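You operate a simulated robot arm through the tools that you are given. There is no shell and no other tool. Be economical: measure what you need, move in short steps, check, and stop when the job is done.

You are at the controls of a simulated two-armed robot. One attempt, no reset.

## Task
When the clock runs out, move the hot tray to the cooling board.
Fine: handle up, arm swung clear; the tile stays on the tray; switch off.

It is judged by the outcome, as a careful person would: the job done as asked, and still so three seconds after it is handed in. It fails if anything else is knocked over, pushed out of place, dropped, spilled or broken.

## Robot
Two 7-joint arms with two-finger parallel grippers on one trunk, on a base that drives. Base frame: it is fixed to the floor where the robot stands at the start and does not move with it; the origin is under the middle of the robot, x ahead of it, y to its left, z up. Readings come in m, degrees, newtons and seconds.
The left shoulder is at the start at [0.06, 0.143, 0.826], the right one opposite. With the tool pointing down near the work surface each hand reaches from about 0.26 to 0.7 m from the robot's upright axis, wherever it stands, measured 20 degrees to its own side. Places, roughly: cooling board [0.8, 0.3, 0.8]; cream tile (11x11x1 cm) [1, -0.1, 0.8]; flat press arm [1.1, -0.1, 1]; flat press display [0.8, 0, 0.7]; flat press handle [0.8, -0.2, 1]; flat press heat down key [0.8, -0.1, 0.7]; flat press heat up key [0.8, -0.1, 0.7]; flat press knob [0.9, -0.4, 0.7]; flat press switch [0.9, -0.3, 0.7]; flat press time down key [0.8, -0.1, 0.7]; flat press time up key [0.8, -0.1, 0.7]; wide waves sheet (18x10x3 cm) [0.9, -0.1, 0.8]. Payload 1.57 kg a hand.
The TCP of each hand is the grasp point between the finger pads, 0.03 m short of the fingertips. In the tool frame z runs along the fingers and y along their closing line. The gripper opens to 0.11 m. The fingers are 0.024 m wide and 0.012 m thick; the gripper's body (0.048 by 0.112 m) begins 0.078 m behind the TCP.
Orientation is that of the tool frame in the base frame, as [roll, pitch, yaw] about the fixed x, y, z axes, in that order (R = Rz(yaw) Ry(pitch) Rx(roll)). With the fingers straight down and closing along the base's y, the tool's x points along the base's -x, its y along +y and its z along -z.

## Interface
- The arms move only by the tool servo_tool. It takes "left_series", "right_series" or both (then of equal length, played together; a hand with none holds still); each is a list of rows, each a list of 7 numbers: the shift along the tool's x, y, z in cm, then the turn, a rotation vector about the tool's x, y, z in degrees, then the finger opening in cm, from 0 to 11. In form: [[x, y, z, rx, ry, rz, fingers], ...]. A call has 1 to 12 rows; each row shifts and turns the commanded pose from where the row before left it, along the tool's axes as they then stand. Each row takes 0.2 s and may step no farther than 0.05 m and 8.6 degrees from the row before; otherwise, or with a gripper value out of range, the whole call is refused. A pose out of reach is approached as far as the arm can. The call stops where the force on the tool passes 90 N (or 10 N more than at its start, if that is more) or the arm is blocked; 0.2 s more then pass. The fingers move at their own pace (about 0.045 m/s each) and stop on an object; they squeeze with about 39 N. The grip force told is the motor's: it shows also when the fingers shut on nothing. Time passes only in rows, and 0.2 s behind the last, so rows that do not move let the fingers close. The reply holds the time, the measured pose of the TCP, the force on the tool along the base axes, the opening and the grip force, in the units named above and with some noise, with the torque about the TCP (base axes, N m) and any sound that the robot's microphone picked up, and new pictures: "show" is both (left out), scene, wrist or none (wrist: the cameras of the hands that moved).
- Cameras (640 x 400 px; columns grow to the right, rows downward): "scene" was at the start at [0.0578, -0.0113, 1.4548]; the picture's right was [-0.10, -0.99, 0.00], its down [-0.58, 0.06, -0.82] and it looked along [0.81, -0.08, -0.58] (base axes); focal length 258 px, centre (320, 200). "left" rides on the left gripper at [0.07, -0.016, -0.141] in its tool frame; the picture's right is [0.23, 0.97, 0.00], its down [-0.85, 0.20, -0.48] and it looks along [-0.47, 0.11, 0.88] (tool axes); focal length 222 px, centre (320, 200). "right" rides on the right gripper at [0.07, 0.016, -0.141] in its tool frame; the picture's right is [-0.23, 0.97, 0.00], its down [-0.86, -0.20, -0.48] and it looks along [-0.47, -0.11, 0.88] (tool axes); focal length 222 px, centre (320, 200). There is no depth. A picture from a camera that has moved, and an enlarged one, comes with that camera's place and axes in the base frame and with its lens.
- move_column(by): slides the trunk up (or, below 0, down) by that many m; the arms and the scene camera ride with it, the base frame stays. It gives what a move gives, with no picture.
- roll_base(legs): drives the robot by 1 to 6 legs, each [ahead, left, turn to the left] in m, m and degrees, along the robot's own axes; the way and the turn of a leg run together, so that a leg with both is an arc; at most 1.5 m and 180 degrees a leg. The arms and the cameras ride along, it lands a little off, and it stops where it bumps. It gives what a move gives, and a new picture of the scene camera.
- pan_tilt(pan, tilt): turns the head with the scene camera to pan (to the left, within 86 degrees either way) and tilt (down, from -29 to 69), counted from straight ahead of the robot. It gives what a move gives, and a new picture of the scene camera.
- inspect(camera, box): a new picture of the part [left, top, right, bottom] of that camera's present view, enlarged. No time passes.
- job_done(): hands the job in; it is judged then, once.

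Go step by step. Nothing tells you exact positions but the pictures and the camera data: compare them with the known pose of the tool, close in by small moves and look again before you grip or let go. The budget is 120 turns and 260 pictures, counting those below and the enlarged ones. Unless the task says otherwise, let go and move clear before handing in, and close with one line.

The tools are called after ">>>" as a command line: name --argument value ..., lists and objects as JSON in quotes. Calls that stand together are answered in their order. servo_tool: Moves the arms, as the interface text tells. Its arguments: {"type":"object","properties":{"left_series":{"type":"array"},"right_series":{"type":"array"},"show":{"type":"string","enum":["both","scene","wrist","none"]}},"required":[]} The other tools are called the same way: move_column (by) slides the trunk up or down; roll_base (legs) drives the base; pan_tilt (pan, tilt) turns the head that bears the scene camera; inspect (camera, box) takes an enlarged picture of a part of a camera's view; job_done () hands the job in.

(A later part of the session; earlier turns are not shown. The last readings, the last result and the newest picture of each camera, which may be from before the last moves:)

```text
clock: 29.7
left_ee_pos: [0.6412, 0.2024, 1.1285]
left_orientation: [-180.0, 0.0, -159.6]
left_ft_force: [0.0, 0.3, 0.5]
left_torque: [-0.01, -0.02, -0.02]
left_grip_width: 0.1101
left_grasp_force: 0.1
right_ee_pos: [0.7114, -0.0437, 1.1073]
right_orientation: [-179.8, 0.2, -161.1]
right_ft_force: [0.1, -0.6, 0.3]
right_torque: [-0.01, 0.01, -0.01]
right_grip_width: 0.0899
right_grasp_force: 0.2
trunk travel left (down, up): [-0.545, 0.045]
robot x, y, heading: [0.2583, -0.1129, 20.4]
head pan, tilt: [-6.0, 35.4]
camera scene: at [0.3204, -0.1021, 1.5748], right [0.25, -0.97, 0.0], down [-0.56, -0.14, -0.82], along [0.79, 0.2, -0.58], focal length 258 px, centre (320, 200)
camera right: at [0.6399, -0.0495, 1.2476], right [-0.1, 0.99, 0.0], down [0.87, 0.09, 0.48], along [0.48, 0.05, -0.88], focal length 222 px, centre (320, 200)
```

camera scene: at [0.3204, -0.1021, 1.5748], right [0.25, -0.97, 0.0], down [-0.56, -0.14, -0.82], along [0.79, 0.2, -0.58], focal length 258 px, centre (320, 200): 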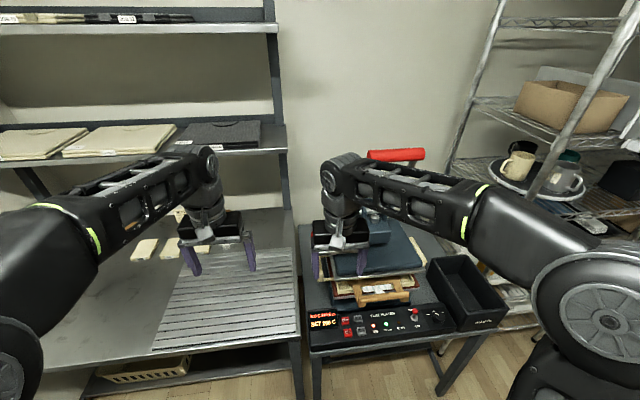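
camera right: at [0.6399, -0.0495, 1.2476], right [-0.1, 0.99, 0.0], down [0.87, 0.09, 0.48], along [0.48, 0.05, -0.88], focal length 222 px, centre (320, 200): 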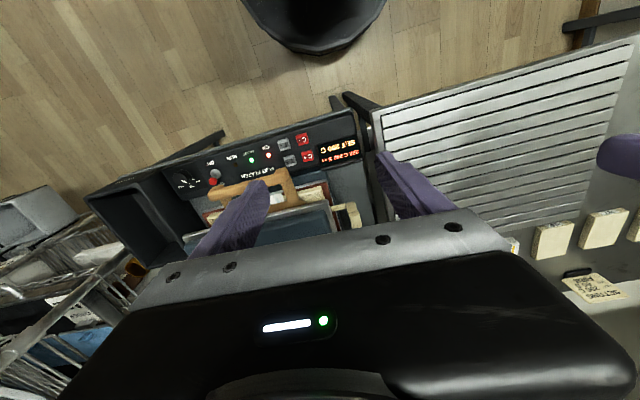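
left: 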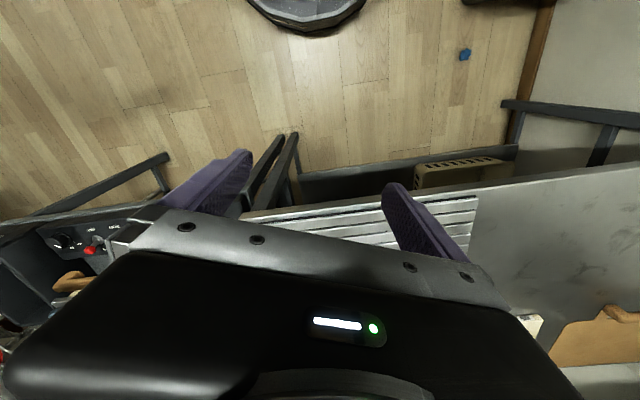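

The ball is hidden behind the hand, but its place is known. I'll move above it at the current height, which leaves about 3 cm under the fingertips.

>>> servo_tool --right_series '[[-4.6, 0.8, 0, 0, 0, 0, 8], [-4.6, 0.8, 0, 0, 0, 0, 8], [-4.6, 0.8, 0, 0, 0, 0, 8], [-4.6, 0.7, 0, 0, 0, 0, 8]]'

>>> inspect --camera "scene" --box '[270, 170, 430, 270]'

```text
clock: 30.7
left_ee_pos: [0.6401, 0.205, 1.1296]
left_orientation: [-179.8, 0.0, -159.5]
left_ft_force: [-0.1, -0.3, 0.2]
left_torque: [-0.01, 0.01, -0.01]
left_grip_width: 0.1102
left_grasp_force: 0.0
right_ee_pos: [0.7932, 0.0024, 1.1071]
right_orientation: [-179.8, 0.3, -160.9]
right_ft_force: [-0.8, -0.1, -0.1]
right_torque: [-0.05, -0.04, 0.0]
right_grip_width: 0.0801
right_grasp_force: 0.1
right hand out of reach, approached as far as the arm can: row 3, 4
trunk travel left (down, up): [-0.545, 0.045]
robot x, y, heading: [0.2622, -0.1109, 20.5]
head pan, tilt: [-6.0, 35.4]
camera scene: at [0.3193, -0.1004, 1.5749], right [0.25, -0.97, 0.0], down [-0.56, -0.15, -0.82], along [0.79, 0.2, -0.58], focal length 258 px, centre (320, 200)
camera right: at [0.7207, -0.0039, 1.247], right [-0.1, 0.99, 0.0], down [0.87, 0.09, 0.48], along [0.48, 0.05, -0.87], focal length 222 px, centre (320, 200)
```

scene: 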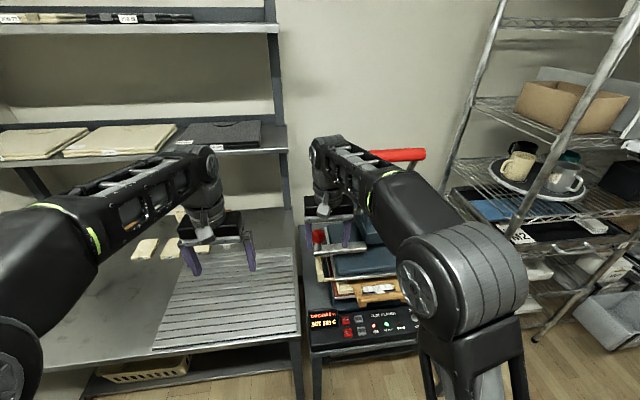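
right: 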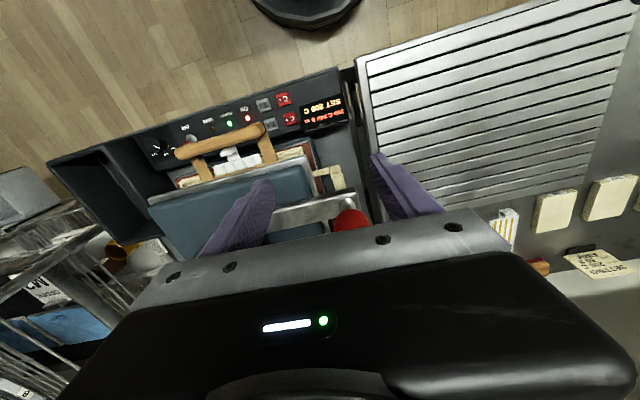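

```text
4.00 times, centred on (350, 220) of scene
camera zoom: at [0.3193, -0.1004, 1.5749], right [0.25, -0.97, 0.0], down [-0.56, -0.15, -0.82], along [0.79, 0.2, -0.58], focal length 1032 px, centre (200, 120)
```

zoom: 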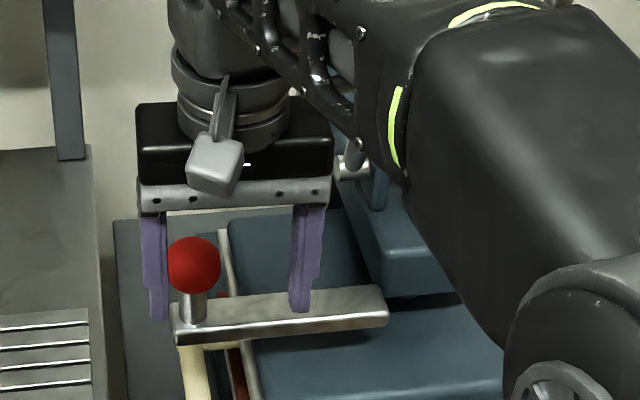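

The ball lies about 9 cm ahead and 1.5 cm left of the TCP, beyond the arm's reach. I'll drive forward 0.09 m.

>>> roll_base --legs '[[0.09, 0.0, 0]]'

>>> inspect --camera "right" --box '[160, 100, 480, 300]'

```text
clock: 31.8
left_ee_pos: [0.7277, 0.2348, 1.129]
left_orientation: [-180.0, -0.1, -159.7]
left_ft_force: [0.1, 0.0, -0.6]
left_torque: [0.0, 0.01, -0.03]
left_grip_width: 0.1099
left_grasp_force: 0.1
right_ee_pos: [0.8805, 0.0311, 1.1058]
right_orientation: [-179.8, 0.2, -161.0]
right_ft_force: [0.1, 0.0, -0.7]
right_torque: [0.0, 0.03, 0.0]
right_grip_width: 0.0801
right_grasp_force: 0.0
trunk travel left (down, up): [-0.545, 0.045]
robot x, y, heading: [0.3474, -0.0787, 20.4]
head pan, tilt: [-6.0, 35.4]
camera scene: at [0.407, -0.071, 1.5747], right [0.25, -0.97, 0.0], down [-0.56, -0.14, -0.81], along [0.79, 0.2, -0.58], focal length 258 px, centre (320, 200)
```

scene: 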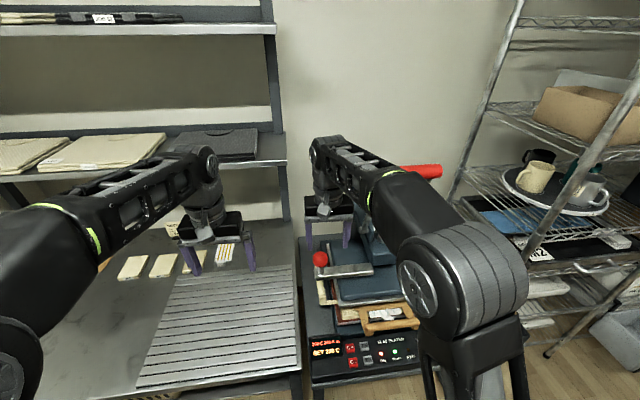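

```text
2.00 times, centred on (320, 200) of right
camera zoom: at [0.8081, 0.0246, 1.246], right [-0.1, 0.99, 0.0], down [0.87, 0.09, 0.48], along [0.48, 0.05, -0.88], focal length 444 px, centre (320, 200)
```

zoom: 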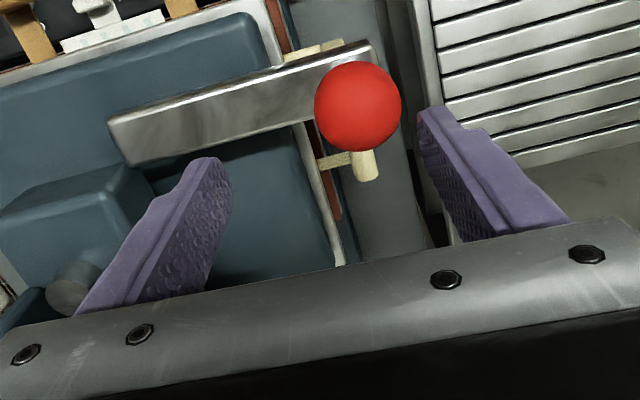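

The ball is at (0.873, 0.050, 1.03), so I'll go 2 cm left, down 7 cm, and close on it.

>>> servo_tool --right_series '[[0, 2, 0, 0, 0, 0, 8], [0, 0, 3, 0, 0, 0, 8], [0, 0, 3, 0, 0, 0, 8], [0, 0, 1, 0, 0, 0, 8], [0, 0, 0, 0, 0, 0, 2], [0, 0, 0, 0, 0, 0, 2], [0, 0, 0, 0, 0, 0, 2], [0, 0, 0, 0, 0, 0, 2]]'

>>> inspect --camera "scene" --box '[270, 180, 430, 280]'

```text
clock: 33.6
left_ee_pos: [0.7254, 0.2345, 1.1296]
left_orientation: [-179.8, 0.1, -159.6]
left_ft_force: [0.6, -0.4, 0.3]
left_torque: [0.01, 0.02, 0.06]
left_grip_width: 0.1103
left_grasp_force: 0.1
right_ee_pos: [0.8716, 0.0421, 1.0359]
right_orientation: [-179.9, 0.1, -160.9]
right_ft_force: [-17.9, 14.2, -6.3]
right_torque: [0.34, 0.18, 0.53]
right_grip_width: 0.0417
right_grasp_force: 29.3
right hand out of reach, approached as far as the arm can: row 1
trunk travel left (down, up): [-0.545, 0.045]
robot x, y, heading: [0.3473, -0.0801, 20.2]
head pan, tilt: [-6.0, 35.4]
camera scene: at [0.4029, -0.069, 1.5748], right [0.25, -0.97, 0.0], down [-0.56, -0.14, -0.82], along [0.79, 0.2, -0.58], focal length 258 px, centre (320, 200)
camera right: at [0.8, 0.037, 1.1763], right [-0.1, 0.99, 0.0], down [0.87, 0.09, 0.48], along [0.48, 0.05, -0.88], focal length 222 px, centre (320, 200)
```

scene: 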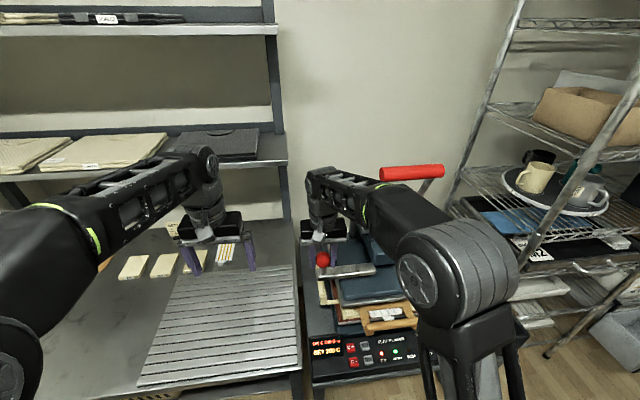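
right: 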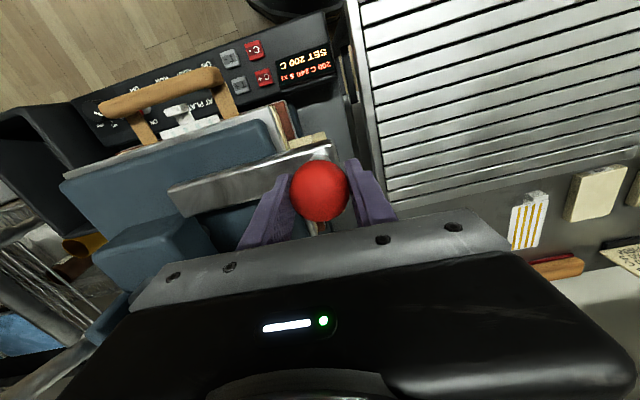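

```text
4.00 times, centred on (350, 230) of scene
camera zoom: at [0.4029, -0.069, 1.5748], right [0.25, -0.97, 0.0], down [-0.56, -0.14, -0.82], along [0.79, 0.2, -0.58], focal length 1032 px, centre (200, 80)
```

zoom: 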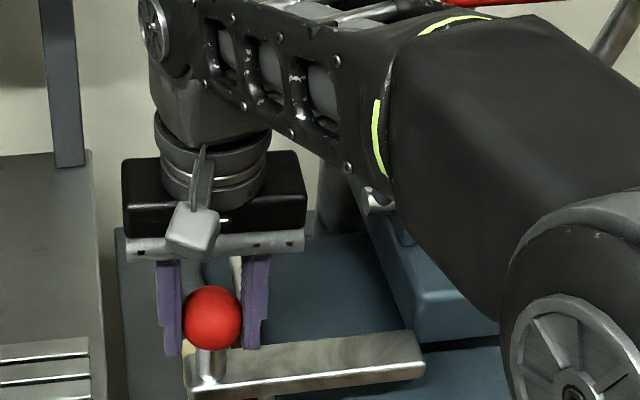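

The ball is gripped. I'll try a small pull to the right along its arc and watch the force.

>>> servo_tool --right_series '[[0.7, -1.33, 0, 0, 0, 0, 2], [0.7, -1.33, 0, 0, 0, 0, 2], [0.65, -1.36, 0, 0, 0, 0, 2]]' --show "wrist"

```text
clock: 34.4
left_ee_pos: [0.7261, 0.2334, 1.1289]
left_orientation: [-179.9, 0.1, -159.7]
left_ft_force: [-0.6, -0.7, 0.3]
left_torque: [0.01, 0.02, 0.02]
left_grip_width: 0.1099
left_grasp_force: 0.1
right_ee_pos: [0.8673, -0.0043, 1.0364]
right_orientation: [-179.8, 0.2, -161.1]
right_ft_force: [-21.6, 7.2, -14.3]
right_torque: [0.53, 0.03, 1.42]
right_grip_width: 0.0411
right_grasp_force: 45.0
trunk travel left (down, up): [-0.545, 0.045]
robot x, y, heading: [0.3491, -0.08, 20.5]
head pan, tilt: [-6.0, 35.4]
camera right: at [0.7953, -0.0113, 1.1766], right [-0.1, 0.99, 0.0], down [0.87, 0.09, 0.48], along [0.48, 0.04, -0.88], focal length 222 px, centre (320, 200)
```

right: 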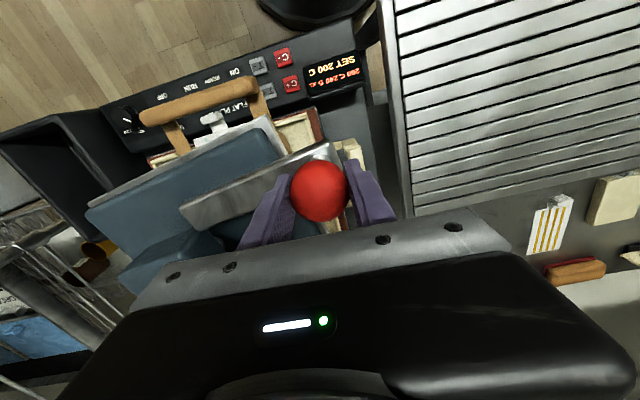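

The arm swings to the right. I'll continue along the circle of about 0.42 m around the post.

>>> servo_tool --right_series '[[1.19, -3.46, 0, 0, 0, 0, 2], [0.85, -3.58, 0, 0, 0, 0, 2], [0.5, -3.62, 0, 0, 0, 0, 2], [0.19, -3.67, 0, 0, 0, 0, 2]]'

```text
clock: 35.4
left_ee_pos: [0.7274, 0.232, 1.1295]
left_orientation: [180.0, -0.1, -159.7]
left_ft_force: [0.5, -0.1, -0.1]
left_torque: [0.03, -0.01, 0.0]
left_grip_width: 0.1098
left_grasp_force: 0.1
right_ee_pos: [0.8951, -0.1544, 1.0355]
right_orientation: [-179.8, 0.7, -161.3]
right_ft_force: [6.3, 0.8, 7.8]
right_torque: [-0.24, -0.58, -0.14]
right_grip_width: 0.0417
right_grasp_force: 34.5
trunk travel left (down, up): [-0.545, 0.045]
robot x, y, heading: [0.3491, -0.0792, 20.3]
head pan, tilt: [-6.0, 35.4]
camera scene: at [0.4057, -0.072, 1.575], right [0.25, -0.97, 0.0], down [-0.56, -0.14, -0.81], along [0.79, 0.2, -0.58], focal length 258 px, centre (320, 200)
camera right: at [0.821, -0.1602, 1.1758], right [-0.1, 1.0, 0.0], down [0.87, 0.09, 0.49], along [0.49, 0.05, -0.87], focal length 222 px, centre (320, 200)
```

scene: 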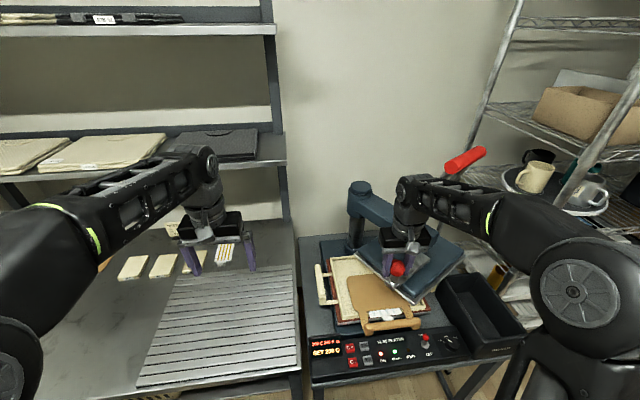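
right: 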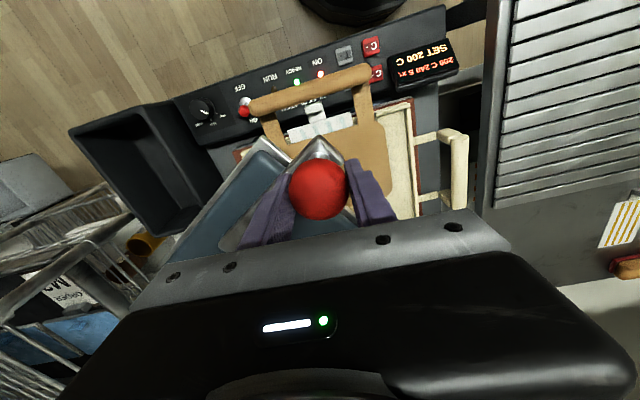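

The arm is about 28° round and the cream rimmed tray with its side handles is coming into view. I'll swing another 20°, staying clear of the wire shelf.

>>> servo_tool --right_series '[[-0.13, -3.66, 0, 0, 0, 0, 2], [-0.46, -3.63, 0, 0, 0, 0, 2], [-0.77, -3.58, 0, 0, 0, 0, 2], [-1.07, -3.51, 0, 0, 0, 0, 2]]'

>>> inspect --camera "scene" --box '[290, 160, 550, 360]'

```text
clock: 36.4
left_ee_pos: [0.7277, 0.2334, 1.128]
left_orientation: [-180.0, -0.2, -159.7]
left_ft_force: [-0.6, 0.3, 0.6]
left_torque: [0.0, 0.01, -0.01]
left_grip_width: 0.11
left_grasp_force: 0.0
right_ee_pos: [0.9629, -0.278, 1.0344]
right_orientation: [-179.7, 0.6, -161.1]
right_ft_force: [16.0, 11.3, 8.9]
right_torque: [-0.09, 0.05, -0.2]
right_grip_width: 0.0417
right_grasp_force: 16.9
trunk travel left (down, up): [-0.545, 0.045]
robot x, y, heading: [0.3474, -0.0798, 19.8]
head pan, tilt: [-6.0, 35.4]
camera scene: at [0.4072, -0.07, 1.5749], right [0.25, -0.97, 0.0], down [-0.56, -0.14, -0.81], along [0.79, 0.2, -0.58], focal length 258 px, centre (320, 200)
camera right: at [0.8897, -0.285, 1.1748], right [-0.1, 0.99, 0.0], down [0.87, 0.09, 0.49], along [0.48, 0.05, -0.87], focal length 222 px, centre (320, 200)
```

scene: 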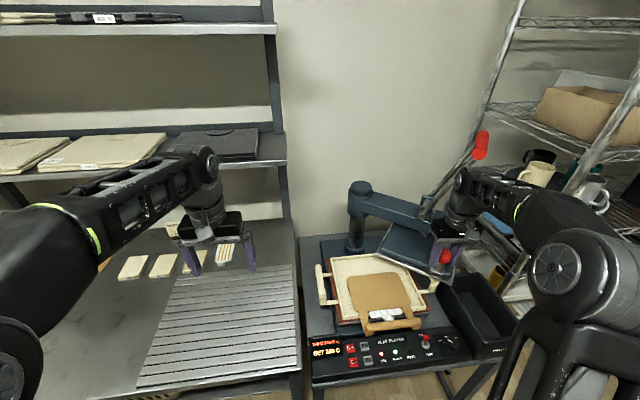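
right: 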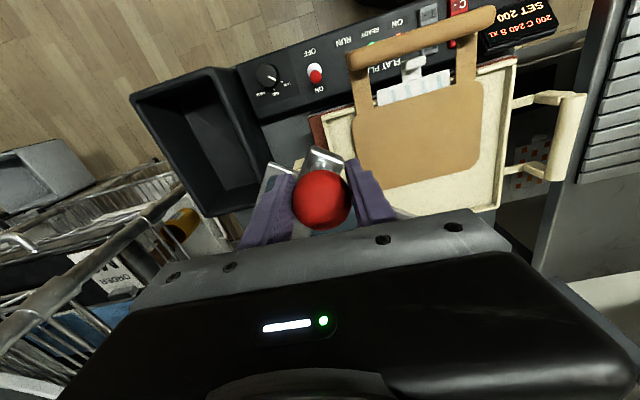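

```text
2.00 times, centred on (420, 260) of scene
camera zoom: at [0.4072, -0.07, 1.5749], right [0.25, -0.97, 0.0], down [-0.56, -0.14, -0.81], along [0.79, 0.2, -0.58], focal length 516 px, centre (120, 80)
```

zoom: 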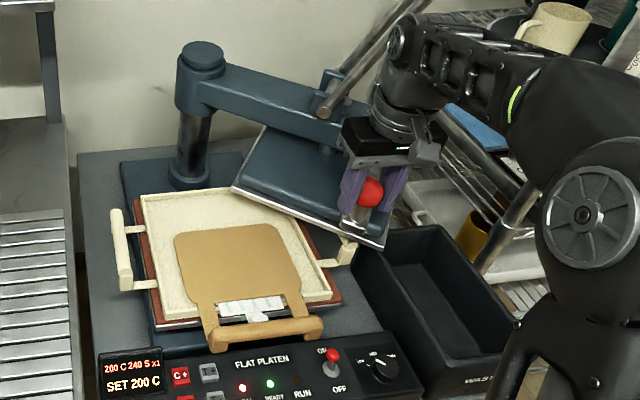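

The arm is about 47° round, but the platen corner and the tray's right handle still overlap. I'll check clearance to the wire shelf before swinging more.

>>> inspect --camera "scene" --box '[420, 100, 580, 200]'

>>> pan_tilt --pan -35 --tilt 35

```text
4.00 times, centred on (500, 150) of scene
camera zoom: at [0.4072, -0.07, 1.5749], right [0.25, -0.97, 0.0], down [-0.56, -0.14, -0.81], along [0.79, 0.2, -0.58], focal length 1032 px, centre (-400, 400)
```

zoom: 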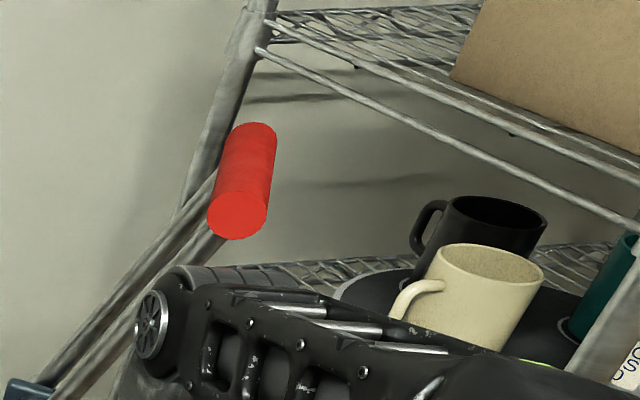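

```text
clock: 37.3
left_ee_pos: [0.7279, 0.2343, 1.1278]
left_orientation: [-180.0, -0.1, -159.7]
left_ft_force: [0.0, 0.1, 0.3]
left_torque: [-0.01, 0.03, -0.06]
left_grip_width: 0.1101
left_grasp_force: 0.0
right_ee_pos: [0.9597, -0.2781, 1.0344]
right_orientation: [-179.8, 0.4, -161.1]
right_ft_force: [18.4, 12.0, 12.9]
right_torque: [0.22, 0.0, -0.45]
right_grip_width: 0.0416
right_grasp_force: 45.4
trunk travel left (down, up): [-0.545, 0.045]
robot x, y, heading: [0.3474, -0.0815, 20.5]
head pan, tilt: [-35.0, 35.0]
camera scene: at [0.4069, -0.1132, 1.5755], right [-0.25, -0.97, 0.0], down [-0.56, 0.14, -0.82], along [0.79, -0.21, -0.57], focal length 258 px, centre (320, 200)
```

scene: 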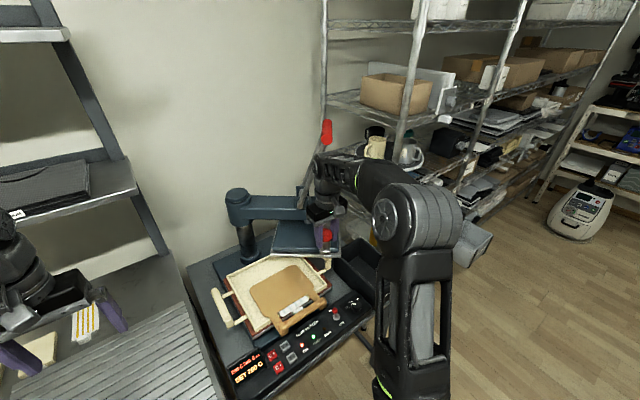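

The shelf side is about 0.54 m from the post, so there's room. I'll continue the swing with the arm, helped by a small sideways base move.

>>> servo_tool --right_series '[[-1.5, -3.2, 0, 0, 0, 0, 2], [-1.8, -3.1, 0, 0, 0, 0, 2]]' --show "none"

>>> roll_base --legs '[[0.03, -0.06, 0]]'

```text
clock: 37.9
left_ee_pos: [0.728, 0.2339, 1.1278]
left_orientation: [-180.0, -0.1, -159.7]
left_ft_force: [-0.3, -0.6, 0.5]
left_torque: [0.04, 0.04, 0.01]
left_grip_width: 0.1102
left_grasp_force: 0.0
right_ee_pos: [1.0117, -0.3264, 1.0342]
right_orientation: [-179.9, -0.3, -161.0]
right_ft_force: [10.8, 15.2, -14.7]
right_torque: [-0.63, 0.39, 1.01]
right_grip_width: 0.0413
right_grasp_force: 45.1
trunk travel left (down, up): [-0.545, 0.045]
robot x, y, heading: [0.3489, -0.0784, 20.4]
head pan, tilt: [-35.0, 35.0]
```

```text
clock: 38.9
left_ee_pos: [0.7757, 0.1867, 1.13]
left_orientation: [179.9, 0.0, -159.7]
left_ft_force: [0.3, -0.4, 0.7]
left_torque: [0.01, 0.02, 0.02]
left_grip_width: 0.1101
left_grasp_force: 0.0
right_ee_pos: [1.0597, -0.3774, 1.0365]
right_orientation: [-179.8, 0.2, -161.2]
right_ft_force: [0.1, -0.4, -0.6]
right_torque: [0.03, 0.01, -0.02]
right_grip_width: 0.0199
right_grasp_force: 0.2
trunk travel left (down, up): [-0.545, 0.045]
robot x, y, heading: [0.3982, -0.1288, 20.4]
head pan, tilt: [-35.0, 35.0]
camera scene: at [0.4555, -0.1631, 1.5754], right [-0.25, -0.97, 0.0], down [-0.56, 0.15, -0.82], along [0.79, -0.21, -0.57], focal length 258 px, centre (320, 200)
```

scene: 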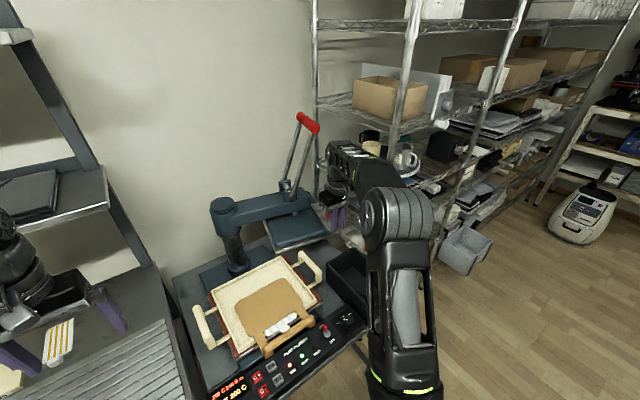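

The grip slipped off the ball at the end, but the arm has swung well round. I'll check clearance over the tray.

>>> inspect --camera "scene" --box '[180, 170, 400, 360]'

>>> inspect --camera "right" --box '[0, 0, 640, 400]'

```text
2.11 times, centred on (290, 265) of scene
camera zoom: at [0.4555, -0.1631, 1.5754], right [-0.25, -0.97, 0.0], down [-0.56, 0.15, -0.82], along [0.79, -0.21, -0.57], focal length 543 px, centre (383, 63)
```

zoom: 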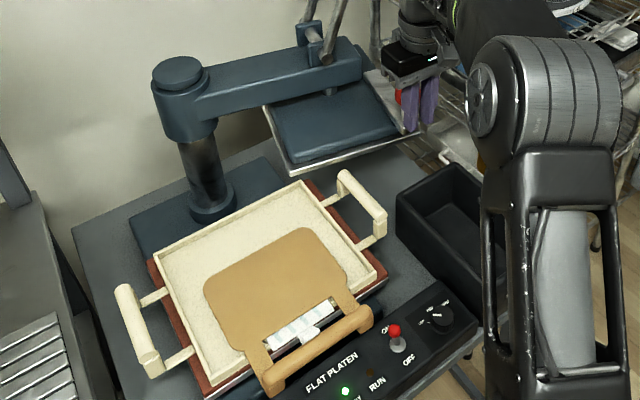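

```text
1.00 times, centred on (320, 200) of right
camera zoom: at [0.9881, -0.3832, 1.1782], right [-0.1, 1.0, 0.0], down [0.87, 0.09, 0.48], along [0.48, 0.05, -0.88], focal length 222 px, centre (320, 200)
```

zoom: 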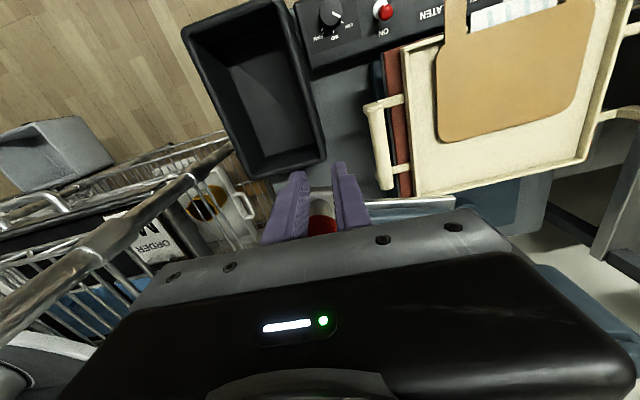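

The platen edge still slightly overhangs the rear of the tray's right handle, so I want about 20° more. I'll lift the hand off, shift the base right, and locate the ball again.

>>> servo_tool --right_series '[[1, 0, -3, 0, 0, 0, 5], [1, 0, -3, 0, 0, 0, 7], [1, 0, -2, 0, 0, 0, 8]]' --show "none"

>>> roll_base --legs '[[0, -0.14, 0]]'

>>> inspect --camera "right" --box '[0, 0, 640, 400]'

```text
clock: 39.7
left_ee_pos: [0.7738, 0.187, 1.129]
left_orientation: [180.0, 0.0, -159.7]
left_ft_force: [-1.0, 0.6, -0.9]
left_torque: [-0.02, 0.01, 0.02]
left_grip_width: 0.1099
left_grasp_force: 0.0
right_ee_pos: [1.0432, -0.3806, 1.0788]
right_orientation: [-179.7, 0.2, -161.2]
right_ft_force: [-0.8, -1.3, 0.6]
right_torque: [0.01, -0.04, 0.04]
right_grip_width: 0.0799
right_grasp_force: 0.0
right hand out of reach, approached as far as the arm can: row 2, 3
trunk travel left (down, up): [-0.545, 0.045]
robot x, y, heading: [0.3962, -0.1294, 20.3]
head pan, tilt: [-35.0, 35.0]
```

```text
clock: 41.0
left_ee_pos: [0.8219, 0.0583, 1.1291]
left_orientation: [179.8, 0.0, -159.5]
left_ft_force: [0.2, 0.1, 0.7]
left_torque: [0.06, 0.01, -0.02]
left_grip_width: 0.1101
left_grasp_force: 0.0
right_ee_pos: [1.0917, -0.5078, 1.0789]
right_orientation: [-179.8, 0.3, -161.0]
right_ft_force: [-0.4, -1.5, -0.4]
right_torque: [0.03, -0.02, 0.0]
right_grip_width: 0.0801
right_grasp_force: 0.0
trunk travel left (down, up): [-0.545, 0.045]
robot x, y, heading: [0.4428, -0.2557, 20.2]
head pan, tilt: [-35.0, 35.0]
camera scene: at [0.5024, -0.2912, 1.5754], right [-0.25, -0.97, 0.0], down [-0.56, 0.15, -0.82], along [0.79, -0.21, -0.57], focal length 258 px, centre (320, 200)
```

scene: 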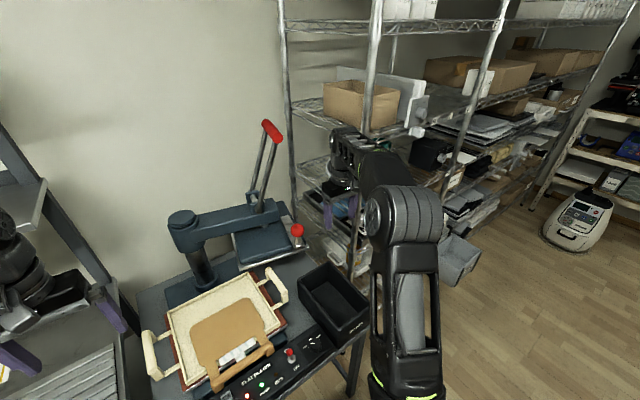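

```text
1.00 times, centred on (320, 200) of right
camera zoom: at [1.0205, -0.514, 1.2188], right [-0.1, 0.99, 0.0], down [0.87, 0.09, 0.48], along [0.48, 0.05, -0.88], focal length 222 px, centre (320, 200)
```

zoom: 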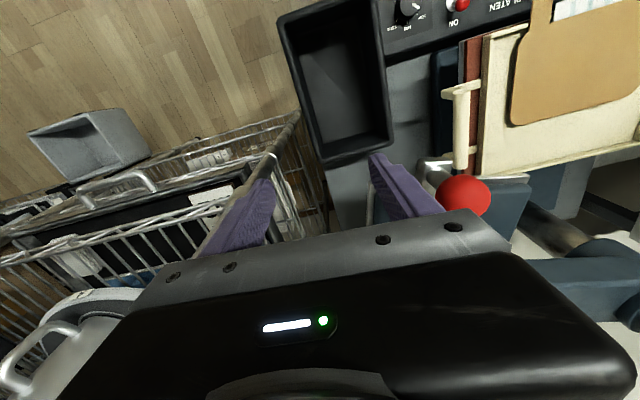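

The ball is now at about (1.107, -0.373, 1.03), so the arm is about 71° round. A bit more will fully clear the tray's right handle, so I'll regrip the ball.

>>> servo_tool --right_series '[[0, 2, -2.8, 0, 0, 0, 8], [0, 4, 0, 0, 0, 0, 8], [-2, 4, 0, 0, 0, 0, 8], [-3.7, 2.3, 0, 0, 0, 0, 8]]' --show "wrist"

```text
clock: 42.0
left_ee_pos: [0.8229, 0.0614, 1.1284]
left_orientation: [180.0, -0.2, -159.6]
left_ft_force: [-0.3, 0.0, -0.3]
left_torque: [-0.02, 0.04, 0.02]
left_grip_width: 0.1099
left_grasp_force: 0.1
right_ee_pos: [1.1037, -0.3953, 1.0787]
right_orientation: [-179.7, 0.3, -160.9]
right_ft_force: [0.0, 0.5, 0.0]
right_torque: [-0.05, 0.04, -0.01]
right_grip_width: 0.0802
right_grasp_force: 0.0
right hand out of reach, approached as far as the arm can: row 1, 4
trunk travel left (down, up): [-0.545, 0.045]
robot x, y, heading: [0.4432, -0.2563, 20.4]
head pan, tilt: [-35.0, 35.0]
camera right: at [1.031, -0.4015, 1.2186], right [-0.1, 0.99, 0.0], down [0.87, 0.09, 0.48], along [0.48, 0.05, -0.88], focal length 222 px, centre (320, 200)
```

right: 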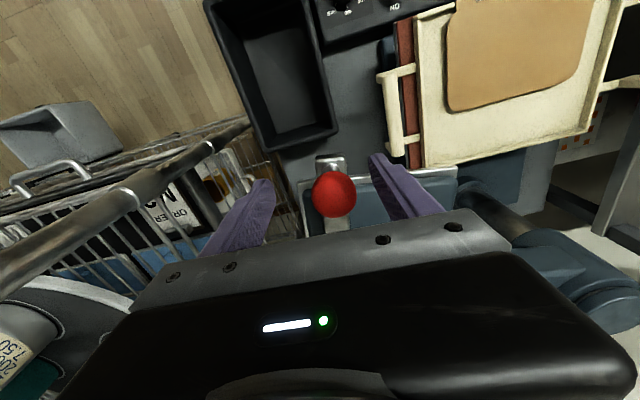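

The ball is between the fingers and about 2.5 cm ahead of the TCP. I'll lower while moving forward, then close.

>>> servo_tool --right_series '[[0, 0.8, 2, 0, 0, 0, 8], [-1.3, 0, 1.5, 0, 0, 0, 8], [-1.4, 0, 1, 0, 0, 0, 8]]' --show "wrist"

```text
clock: 42.9
left_ee_pos: [0.822, 0.0597, 1.1289]
left_orientation: [-179.9, -0.1, -159.5]
left_ft_force: [1.0, -0.1, 0.5]
left_torque: [0.01, 0.0, -0.02]
left_grip_width: 0.11
left_grasp_force: 0.0
right_ee_pos: [1.1269, -0.3822, 1.033]
right_orientation: [-179.7, 0.3, -161.0]
right_ft_force: [0.1, 0.2, 0.2]
right_torque: [-0.05, 0.02, 0.02]
right_grip_width: 0.0802
right_grasp_force: 0.0
trunk travel left (down, up): [-0.545, 0.045]
robot x, y, heading: [0.4437, -0.2505, 20.7]
head pan, tilt: [-35.0, 35.0]
camera right: at [1.0554, -0.3897, 1.1731], right [-0.1, 0.99, 0.0], down [0.87, 0.09, 0.48], along [0.48, 0.05, -0.88], focal length 222 px, centre (320, 200)
```

right: 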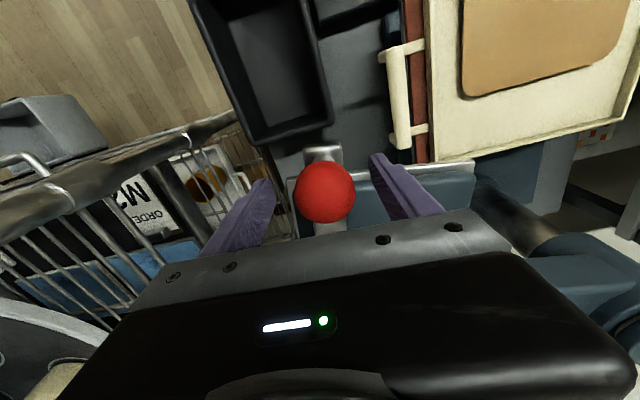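

The ball is centred. I'll close on it and nudge with arm and base along the arc.

>>> servo_tool --right_series '[[0, 0, 0, 0, 0, 0, 2], [0, 0, 0, 0, 0, 0, 2], [0, 0, 0, 0, 0, 0, 2], [0, 0, 0, 0, 0, 0, 2], [-1.34, -1.12, 0, 0, 0, 0, 2], [-1.34, -1.12, 0, 0, 0, 0, 2], [-1.4, -1.0, 0, 0, 0, 0, 2]]' --show "wrist"

```text
clock: 44.5
left_ee_pos: [0.8225, 0.062, 1.1294]
left_orientation: [-179.8, 0.1, -159.5]
left_ft_force: [-0.4, -0.3, -0.7]
left_torque: [0.0, 0.02, 0.0]
left_grip_width: 0.1099
left_grasp_force: 0.0
right_ee_pos: [1.1521, -0.3895, 1.0328]
right_orientation: [-179.7, 0.7, -160.9]
right_ft_force: [6.8, 20.7, 8.0]
right_torque: [0.72, -0.1, 0.24]
right_grip_width: 0.0417
right_grasp_force: 44.9
right hand out of reach, approached as far as the arm can: row 6, 7
trunk travel left (down, up): [-0.545, 0.045]
robot x, y, heading: [0.4449, -0.2547, 20.4]
head pan, tilt: [-35.0, 35.0]
camera right: at [1.0789, -0.3956, 1.1725], right [-0.1, 0.99, 0.0], down [0.87, 0.09, 0.49], along [0.49, 0.05, -0.87], focal length 222 px, centre (320, 200)
```

right: 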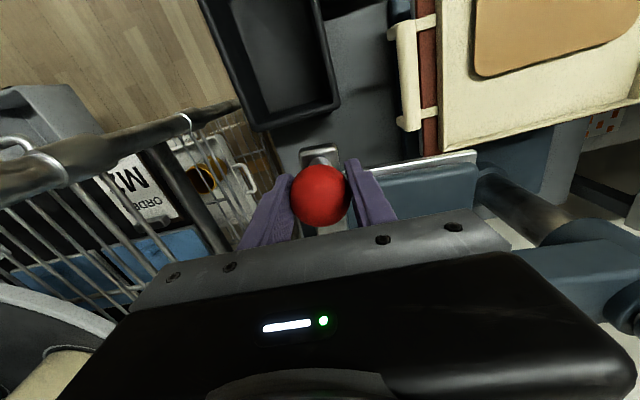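

The platen edge now just clears the handle. One small base nudge along the tangent will add margin.

>>> roll_base --legs '[[0.03, -0.022, 0]]'

>>> inspect --camera "right" --box '[160, 0, 640, 300]'

```text
clock: 45.3
left_ee_pos: [0.8587, 0.0538, 1.129]
left_orientation: [-180.0, -0.1, -159.4]
left_ft_force: [-0.2, 1.0, 0.1]
left_torque: [-0.03, 0.01, -0.05]
left_grip_width: 0.11
left_grasp_force: 0.0
right_ee_pos: [1.1877, -0.3967, 1.0325]
right_orientation: [-179.8, 0.7, -160.8]
right_ft_force: [9.6, 28.6, 11.6]
right_torque: [-0.38, -0.33, -0.16]
right_grip_width: 0.0419
right_grasp_force: 45.4
trunk travel left (down, up): [-0.545, 0.045]
robot x, y, heading: [0.4786, -0.2614, 20.3]
head pan, tilt: [-35.0, 35.0]
camera scene: at [0.5384, -0.2949, 1.5756], right [-0.25, -0.97, 0.0], down [-0.56, 0.14, -0.82], along [0.79, -0.21, -0.57], focal length 258 px, centre (320, 200)
```

scene: 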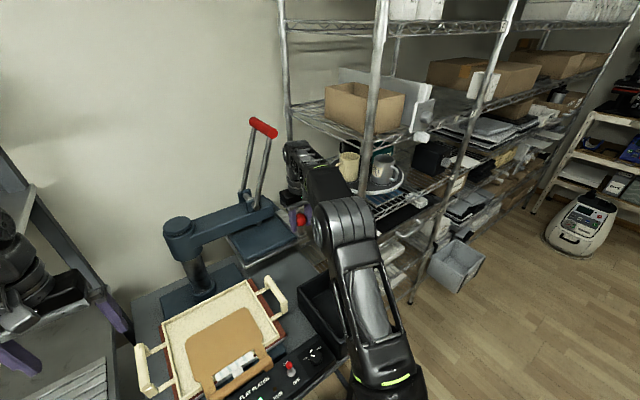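

```text
1.33 times, centred on (400, 150) of right
camera zoom: at [1.1149, -0.4047, 1.1724], right [-0.1, 0.99, 0.0], down [0.87, 0.09, 0.49], along [0.49, 0.05, -0.87], focal length 296 px, centre (213, 267)
```

zoom: 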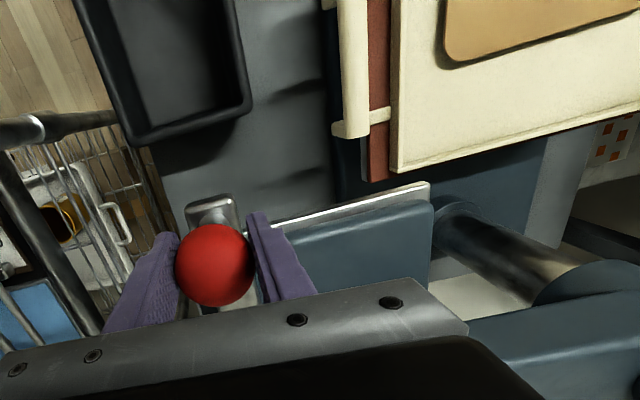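

The arm is now about 85° round and fully clear of the tray. I'll release, retract the hand, and back the base off.

>>> servo_tool --right_series '[[0, 0, 0, 0, 0, 0, 7], [0, 0, 0, 0, 0, 0, 8], [0, 0, 0, 0, 0, 0, 8], [3, 0, 0, 0, 0, 0, 8], [4, 0, 0, 0, 0, 0, 8], [4, 0, -1, 0, 0, 0, 8], [4, 0, -1, 0, 0, 0, 8], [4, 0, -1, 0, 0, 0, 8], [4, 0, -1, 0, 0, 0, 8]]' --show "none"

>>> roll_base --legs '[[-0.06, 0, 0]]'

>>> pan_tilt --pan 0 --tilt 45

```text
clock: 47.3
left_ee_pos: [0.8572, 0.0495, 1.1289]
left_orientation: [180.0, 0.1, -159.4]
left_ft_force: [-0.1, 0.8, 0.1]
left_torque: [-0.02, 0.02, 0.03]
left_grip_width: 0.11
left_grasp_force: 0.1
right_ee_pos: [0.9685, -0.4794, 1.0693]
right_orientation: [-179.9, 0.8, -160.9]
right_ft_force: [-1.2, 0.5, -0.5]
right_torque: [0.0, -0.02, -0.04]
right_grip_width: 0.0798
right_grasp_force: 0.1
trunk travel left (down, up): [-0.545, 0.045]
robot x, y, heading: [0.4821, -0.2652, 20.2]
head pan, tilt: [-35.0, 35.0]
```

```text
clock: 48.3
left_ee_pos: [0.8022, 0.0283, 1.1303]
left_orientation: [180.0, 0.2, -159.6]
left_ft_force: [-0.1, -0.1, 0.5]
left_torque: [0.05, -0.04, 0.01]
left_grip_width: 0.1101
left_grasp_force: 0.1
right_ee_pos: [0.9137, -0.4987, 1.0715]
right_orientation: [-179.8, 0.8, -160.8]
right_ft_force: [0.1, 0.4, 0.5]
right_torque: [0.04, -0.05, 0.02]
right_grip_width: 0.0799
right_grasp_force: 0.0
trunk travel left (down, up): [-0.545, 0.045]
robot x, y, heading: [0.4228, -0.2839, 20.5]
head pan, tilt: [-35.0, 35.0]
camera scene: at [0.4803, -0.3207, 1.5755], right [-0.25, -0.97, 0.0], down [-0.55, 0.15, -0.82], along [0.79, -0.21, -0.57], focal length 258 px, centre (320, 200)
```

scene: 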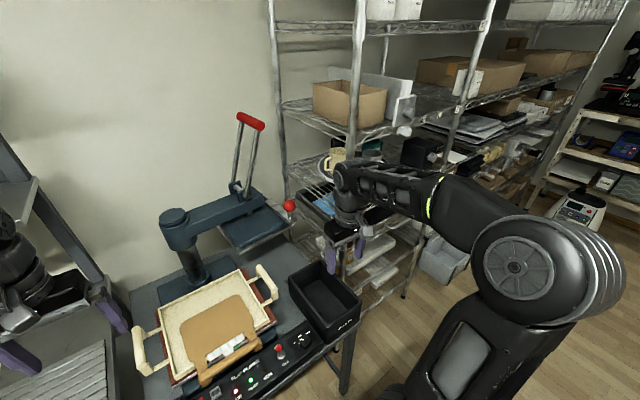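

```text
clock: 49.3
left_ee_pos: [0.8032, 0.0298, 1.1295]
left_orientation: [-180.0, 0.0, -159.6]
left_ft_force: [-0.5, -0.6, 0.4]
left_torque: [-0.02, 0.01, 0.02]
left_grip_width: 0.1102
left_grasp_force: 0.1
right_ee_pos: [0.9148, -0.4987, 1.0714]
right_orientation: [-179.9, 0.7, -161.0]
right_ft_force: [0.4, 0.6, 0.4]
right_torque: [0.05, 0.02, 0.0]
right_grip_width: 0.0801
right_grasp_force: 0.0
trunk travel left (down, up): [-0.545, 0.045]
robot x, y, heading: [0.4251, -0.284, 20.2]
head pan, tilt: [0.0, 45.0]
camera scene: at [0.4737, -0.2694, 1.5606], right [0.35, -0.94, 0.0], down [-0.66, -0.25, -0.71], along [0.66, 0.25, -0.71], focal length 258 px, centre (320, 200)
```

scene: 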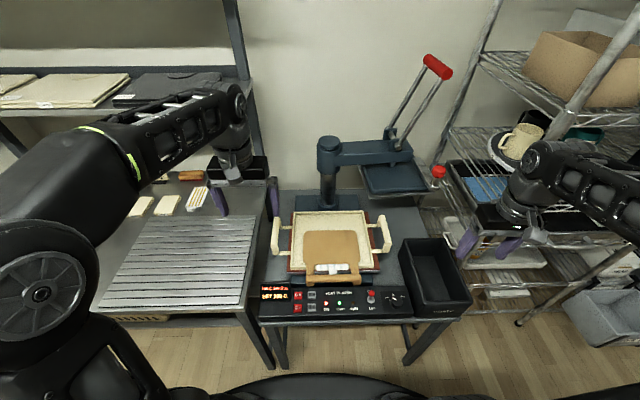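

>>> inspect --camera "scene" --box '[255, 195, 415, 320]'

>>> inspect --camera "scene" --box '[80, 180, 280, 320]'

```text
3.20 times, centred on (335, 258) of scene
camera zoom: at [0.4737, -0.2694, 1.5606], right [0.35, -0.94, 0.0], down [-0.66, -0.25, -0.71], along [0.66, 0.25, -0.71], focal length 825 px, centre (272, 16)
```

zoom: 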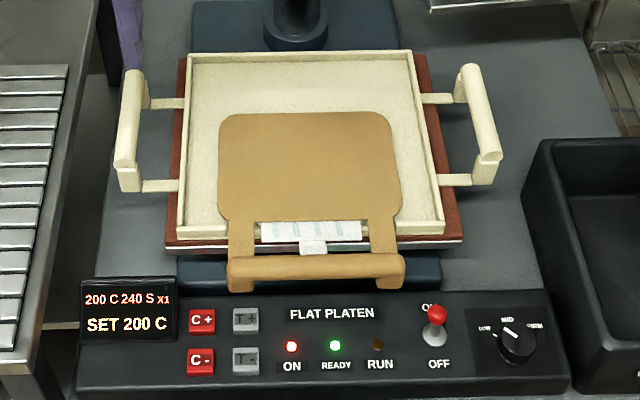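

```text
2.86 times, centred on (180, 250) of scene
camera zoom: at [0.4737, -0.2694, 1.5606], right [0.35, -0.94, 0.0], down [-0.66, -0.25, -0.71], along [0.66, 0.25, -0.71], focal length 737 px, centre (720, 57)
```

zoom: 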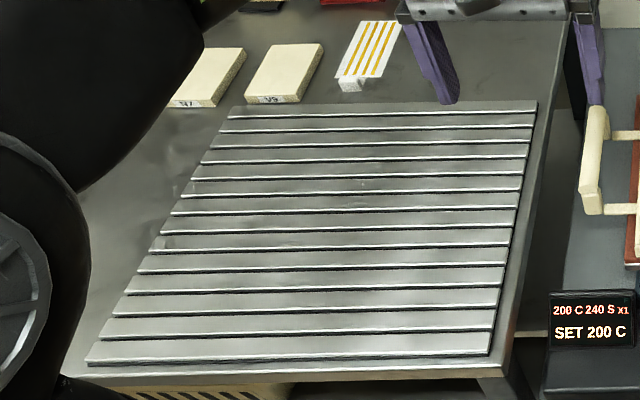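

The press is open, and the cream rimmed tray with two side handles holds the stack. I place the left handle at about (0.924, 0.064, 0.85) and the right at about (1.077, -0.285, 0.85); the board centre is about (0.77, 0.315). I'll bring both hands above the handles and lower the trunk.

>>> servo_tool --right_series '[[0, 3, 0, 0, 0, 0, 8], [-4.0, 3, 0, 0, 0, 0, 8], [-4.4, 3, 0, 0, 0, 0, 8], [-4.4, 3, 0, 0, 0, 0, 8], [-4.4, 2.5, 0, 0, 0, 0, 8], [-4, 0, 0, 0, 0, 0, 8]]' --left_series '[[0, 0, 0, 0, 0, 0, 8], [-2.5, -0.2, 0, 0, 0, 0, 8], [-2.5, -0.2, 0, 0, 0, 0, 8], [-2.5, -0.2, 0, 0, 0, 0, 8], [-2.5, -0.2, 0, 0, 0, 0, 8], [-2.5, -0.2, 0, 0, 0, 0, 8]]' --show "none"

>>> move_column --by -0.1

>>> servo_tool --left_series '[[0, 0, 0, 0, 0, 0, 8]]' --right_series '[[0, 0, 0, 0, 0, 0, 8]]'

```text
refused: row 3 steps farther than a row can; nothing moved
```

```text
clock: 50.6
left_ee_pos: [0.8025, 0.0296, 1.0299]
left_orientation: [-179.9, 0.1, -159.7]
left_ft_force: [0.1, -0.1, 0.1]
left_torque: [-0.01, -0.01, 0.01]
left_grip_width: 0.1099
left_grasp_force: 0.0
right_ee_pos: [0.9139, -0.4988, 0.9695]
right_orientation: [-179.9, 0.7, -161.0]
right_ft_force: [0.4, 0.0, -0.1]
right_torque: [-0.01, -0.01, 0.03]
right_grip_width: 0.0801
right_grasp_force: 0.1
trunk travel left (down, up): [-0.445, 0.145]
robot x, y, heading: [0.4251, -0.2867, 20.2]
head pan, tilt: [0.0, 45.0]
```

```text
clock: 51.0
left_ee_pos: [0.8024, 0.0298, 1.0295]
left_orientation: [-179.9, 0.0, -159.6]
left_ft_force: [0.3, 1.2, 0.8]
left_torque: [-0.02, -0.03, 0.02]
left_grip_width: 0.0796
left_grasp_force: 0.1
right_ee_pos: [0.9142, -0.4993, 0.9701]
right_orientation: [-179.9, 0.9, -160.9]
right_ft_force: [-0.8, 0.0, 0.1]
right_torque: [0.04, 0.01, 0.0]
right_grip_width: 0.0799
right_grasp_force: 0.0
trunk travel left (down, up): [-0.445, 0.145]
robot x, y, heading: [0.4231, -0.2859, 20.4]
head pan, tilt: [0.0, 45.0]
camera scene: at [0.4735, -0.2694, 1.4607], right [0.35, -0.94, 0.0], down [-0.66, -0.25, -0.71], along [0.66, 0.25, -0.71], focal length 258 px, centre (320, 200)
camera right: at [0.8414, -0.5063, 1.1104], right [-0.1, 0.99, 0.0], down [0.87, 0.09, 0.49], along [0.49, 0.05, -0.87], focal length 222 px, centre (320, 200)
camera left: at [0.7445, -0.0102, 1.17], right [-0.55, 0.83, 0.0], down [0.73, 0.48, 0.48], along [0.4, 0.26, -0.88], focal length 222 px, centre (320, 200)
```

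scene: 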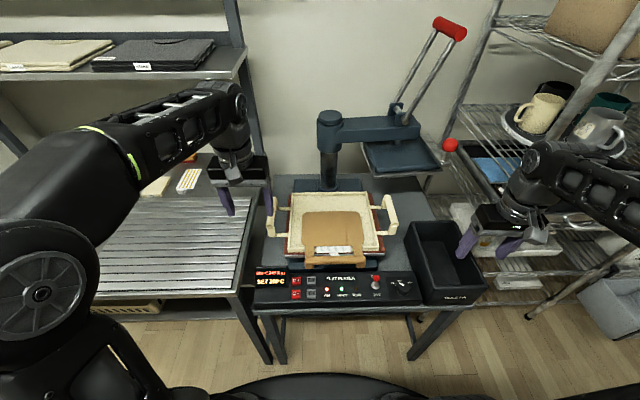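
right: 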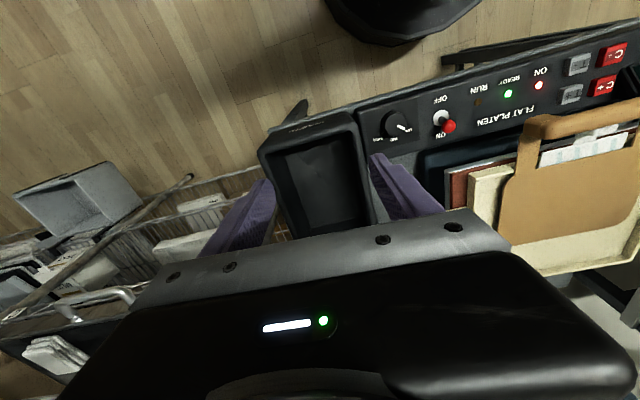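
left: 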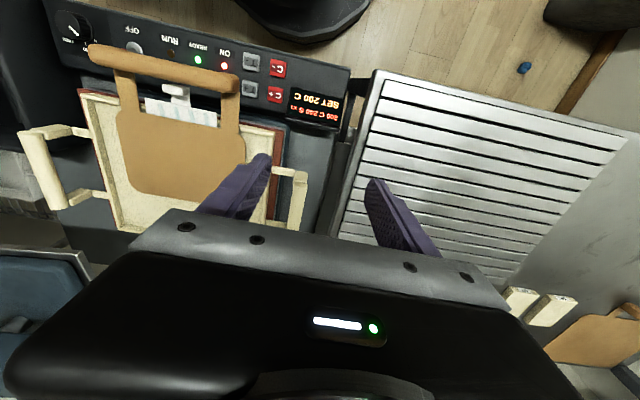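

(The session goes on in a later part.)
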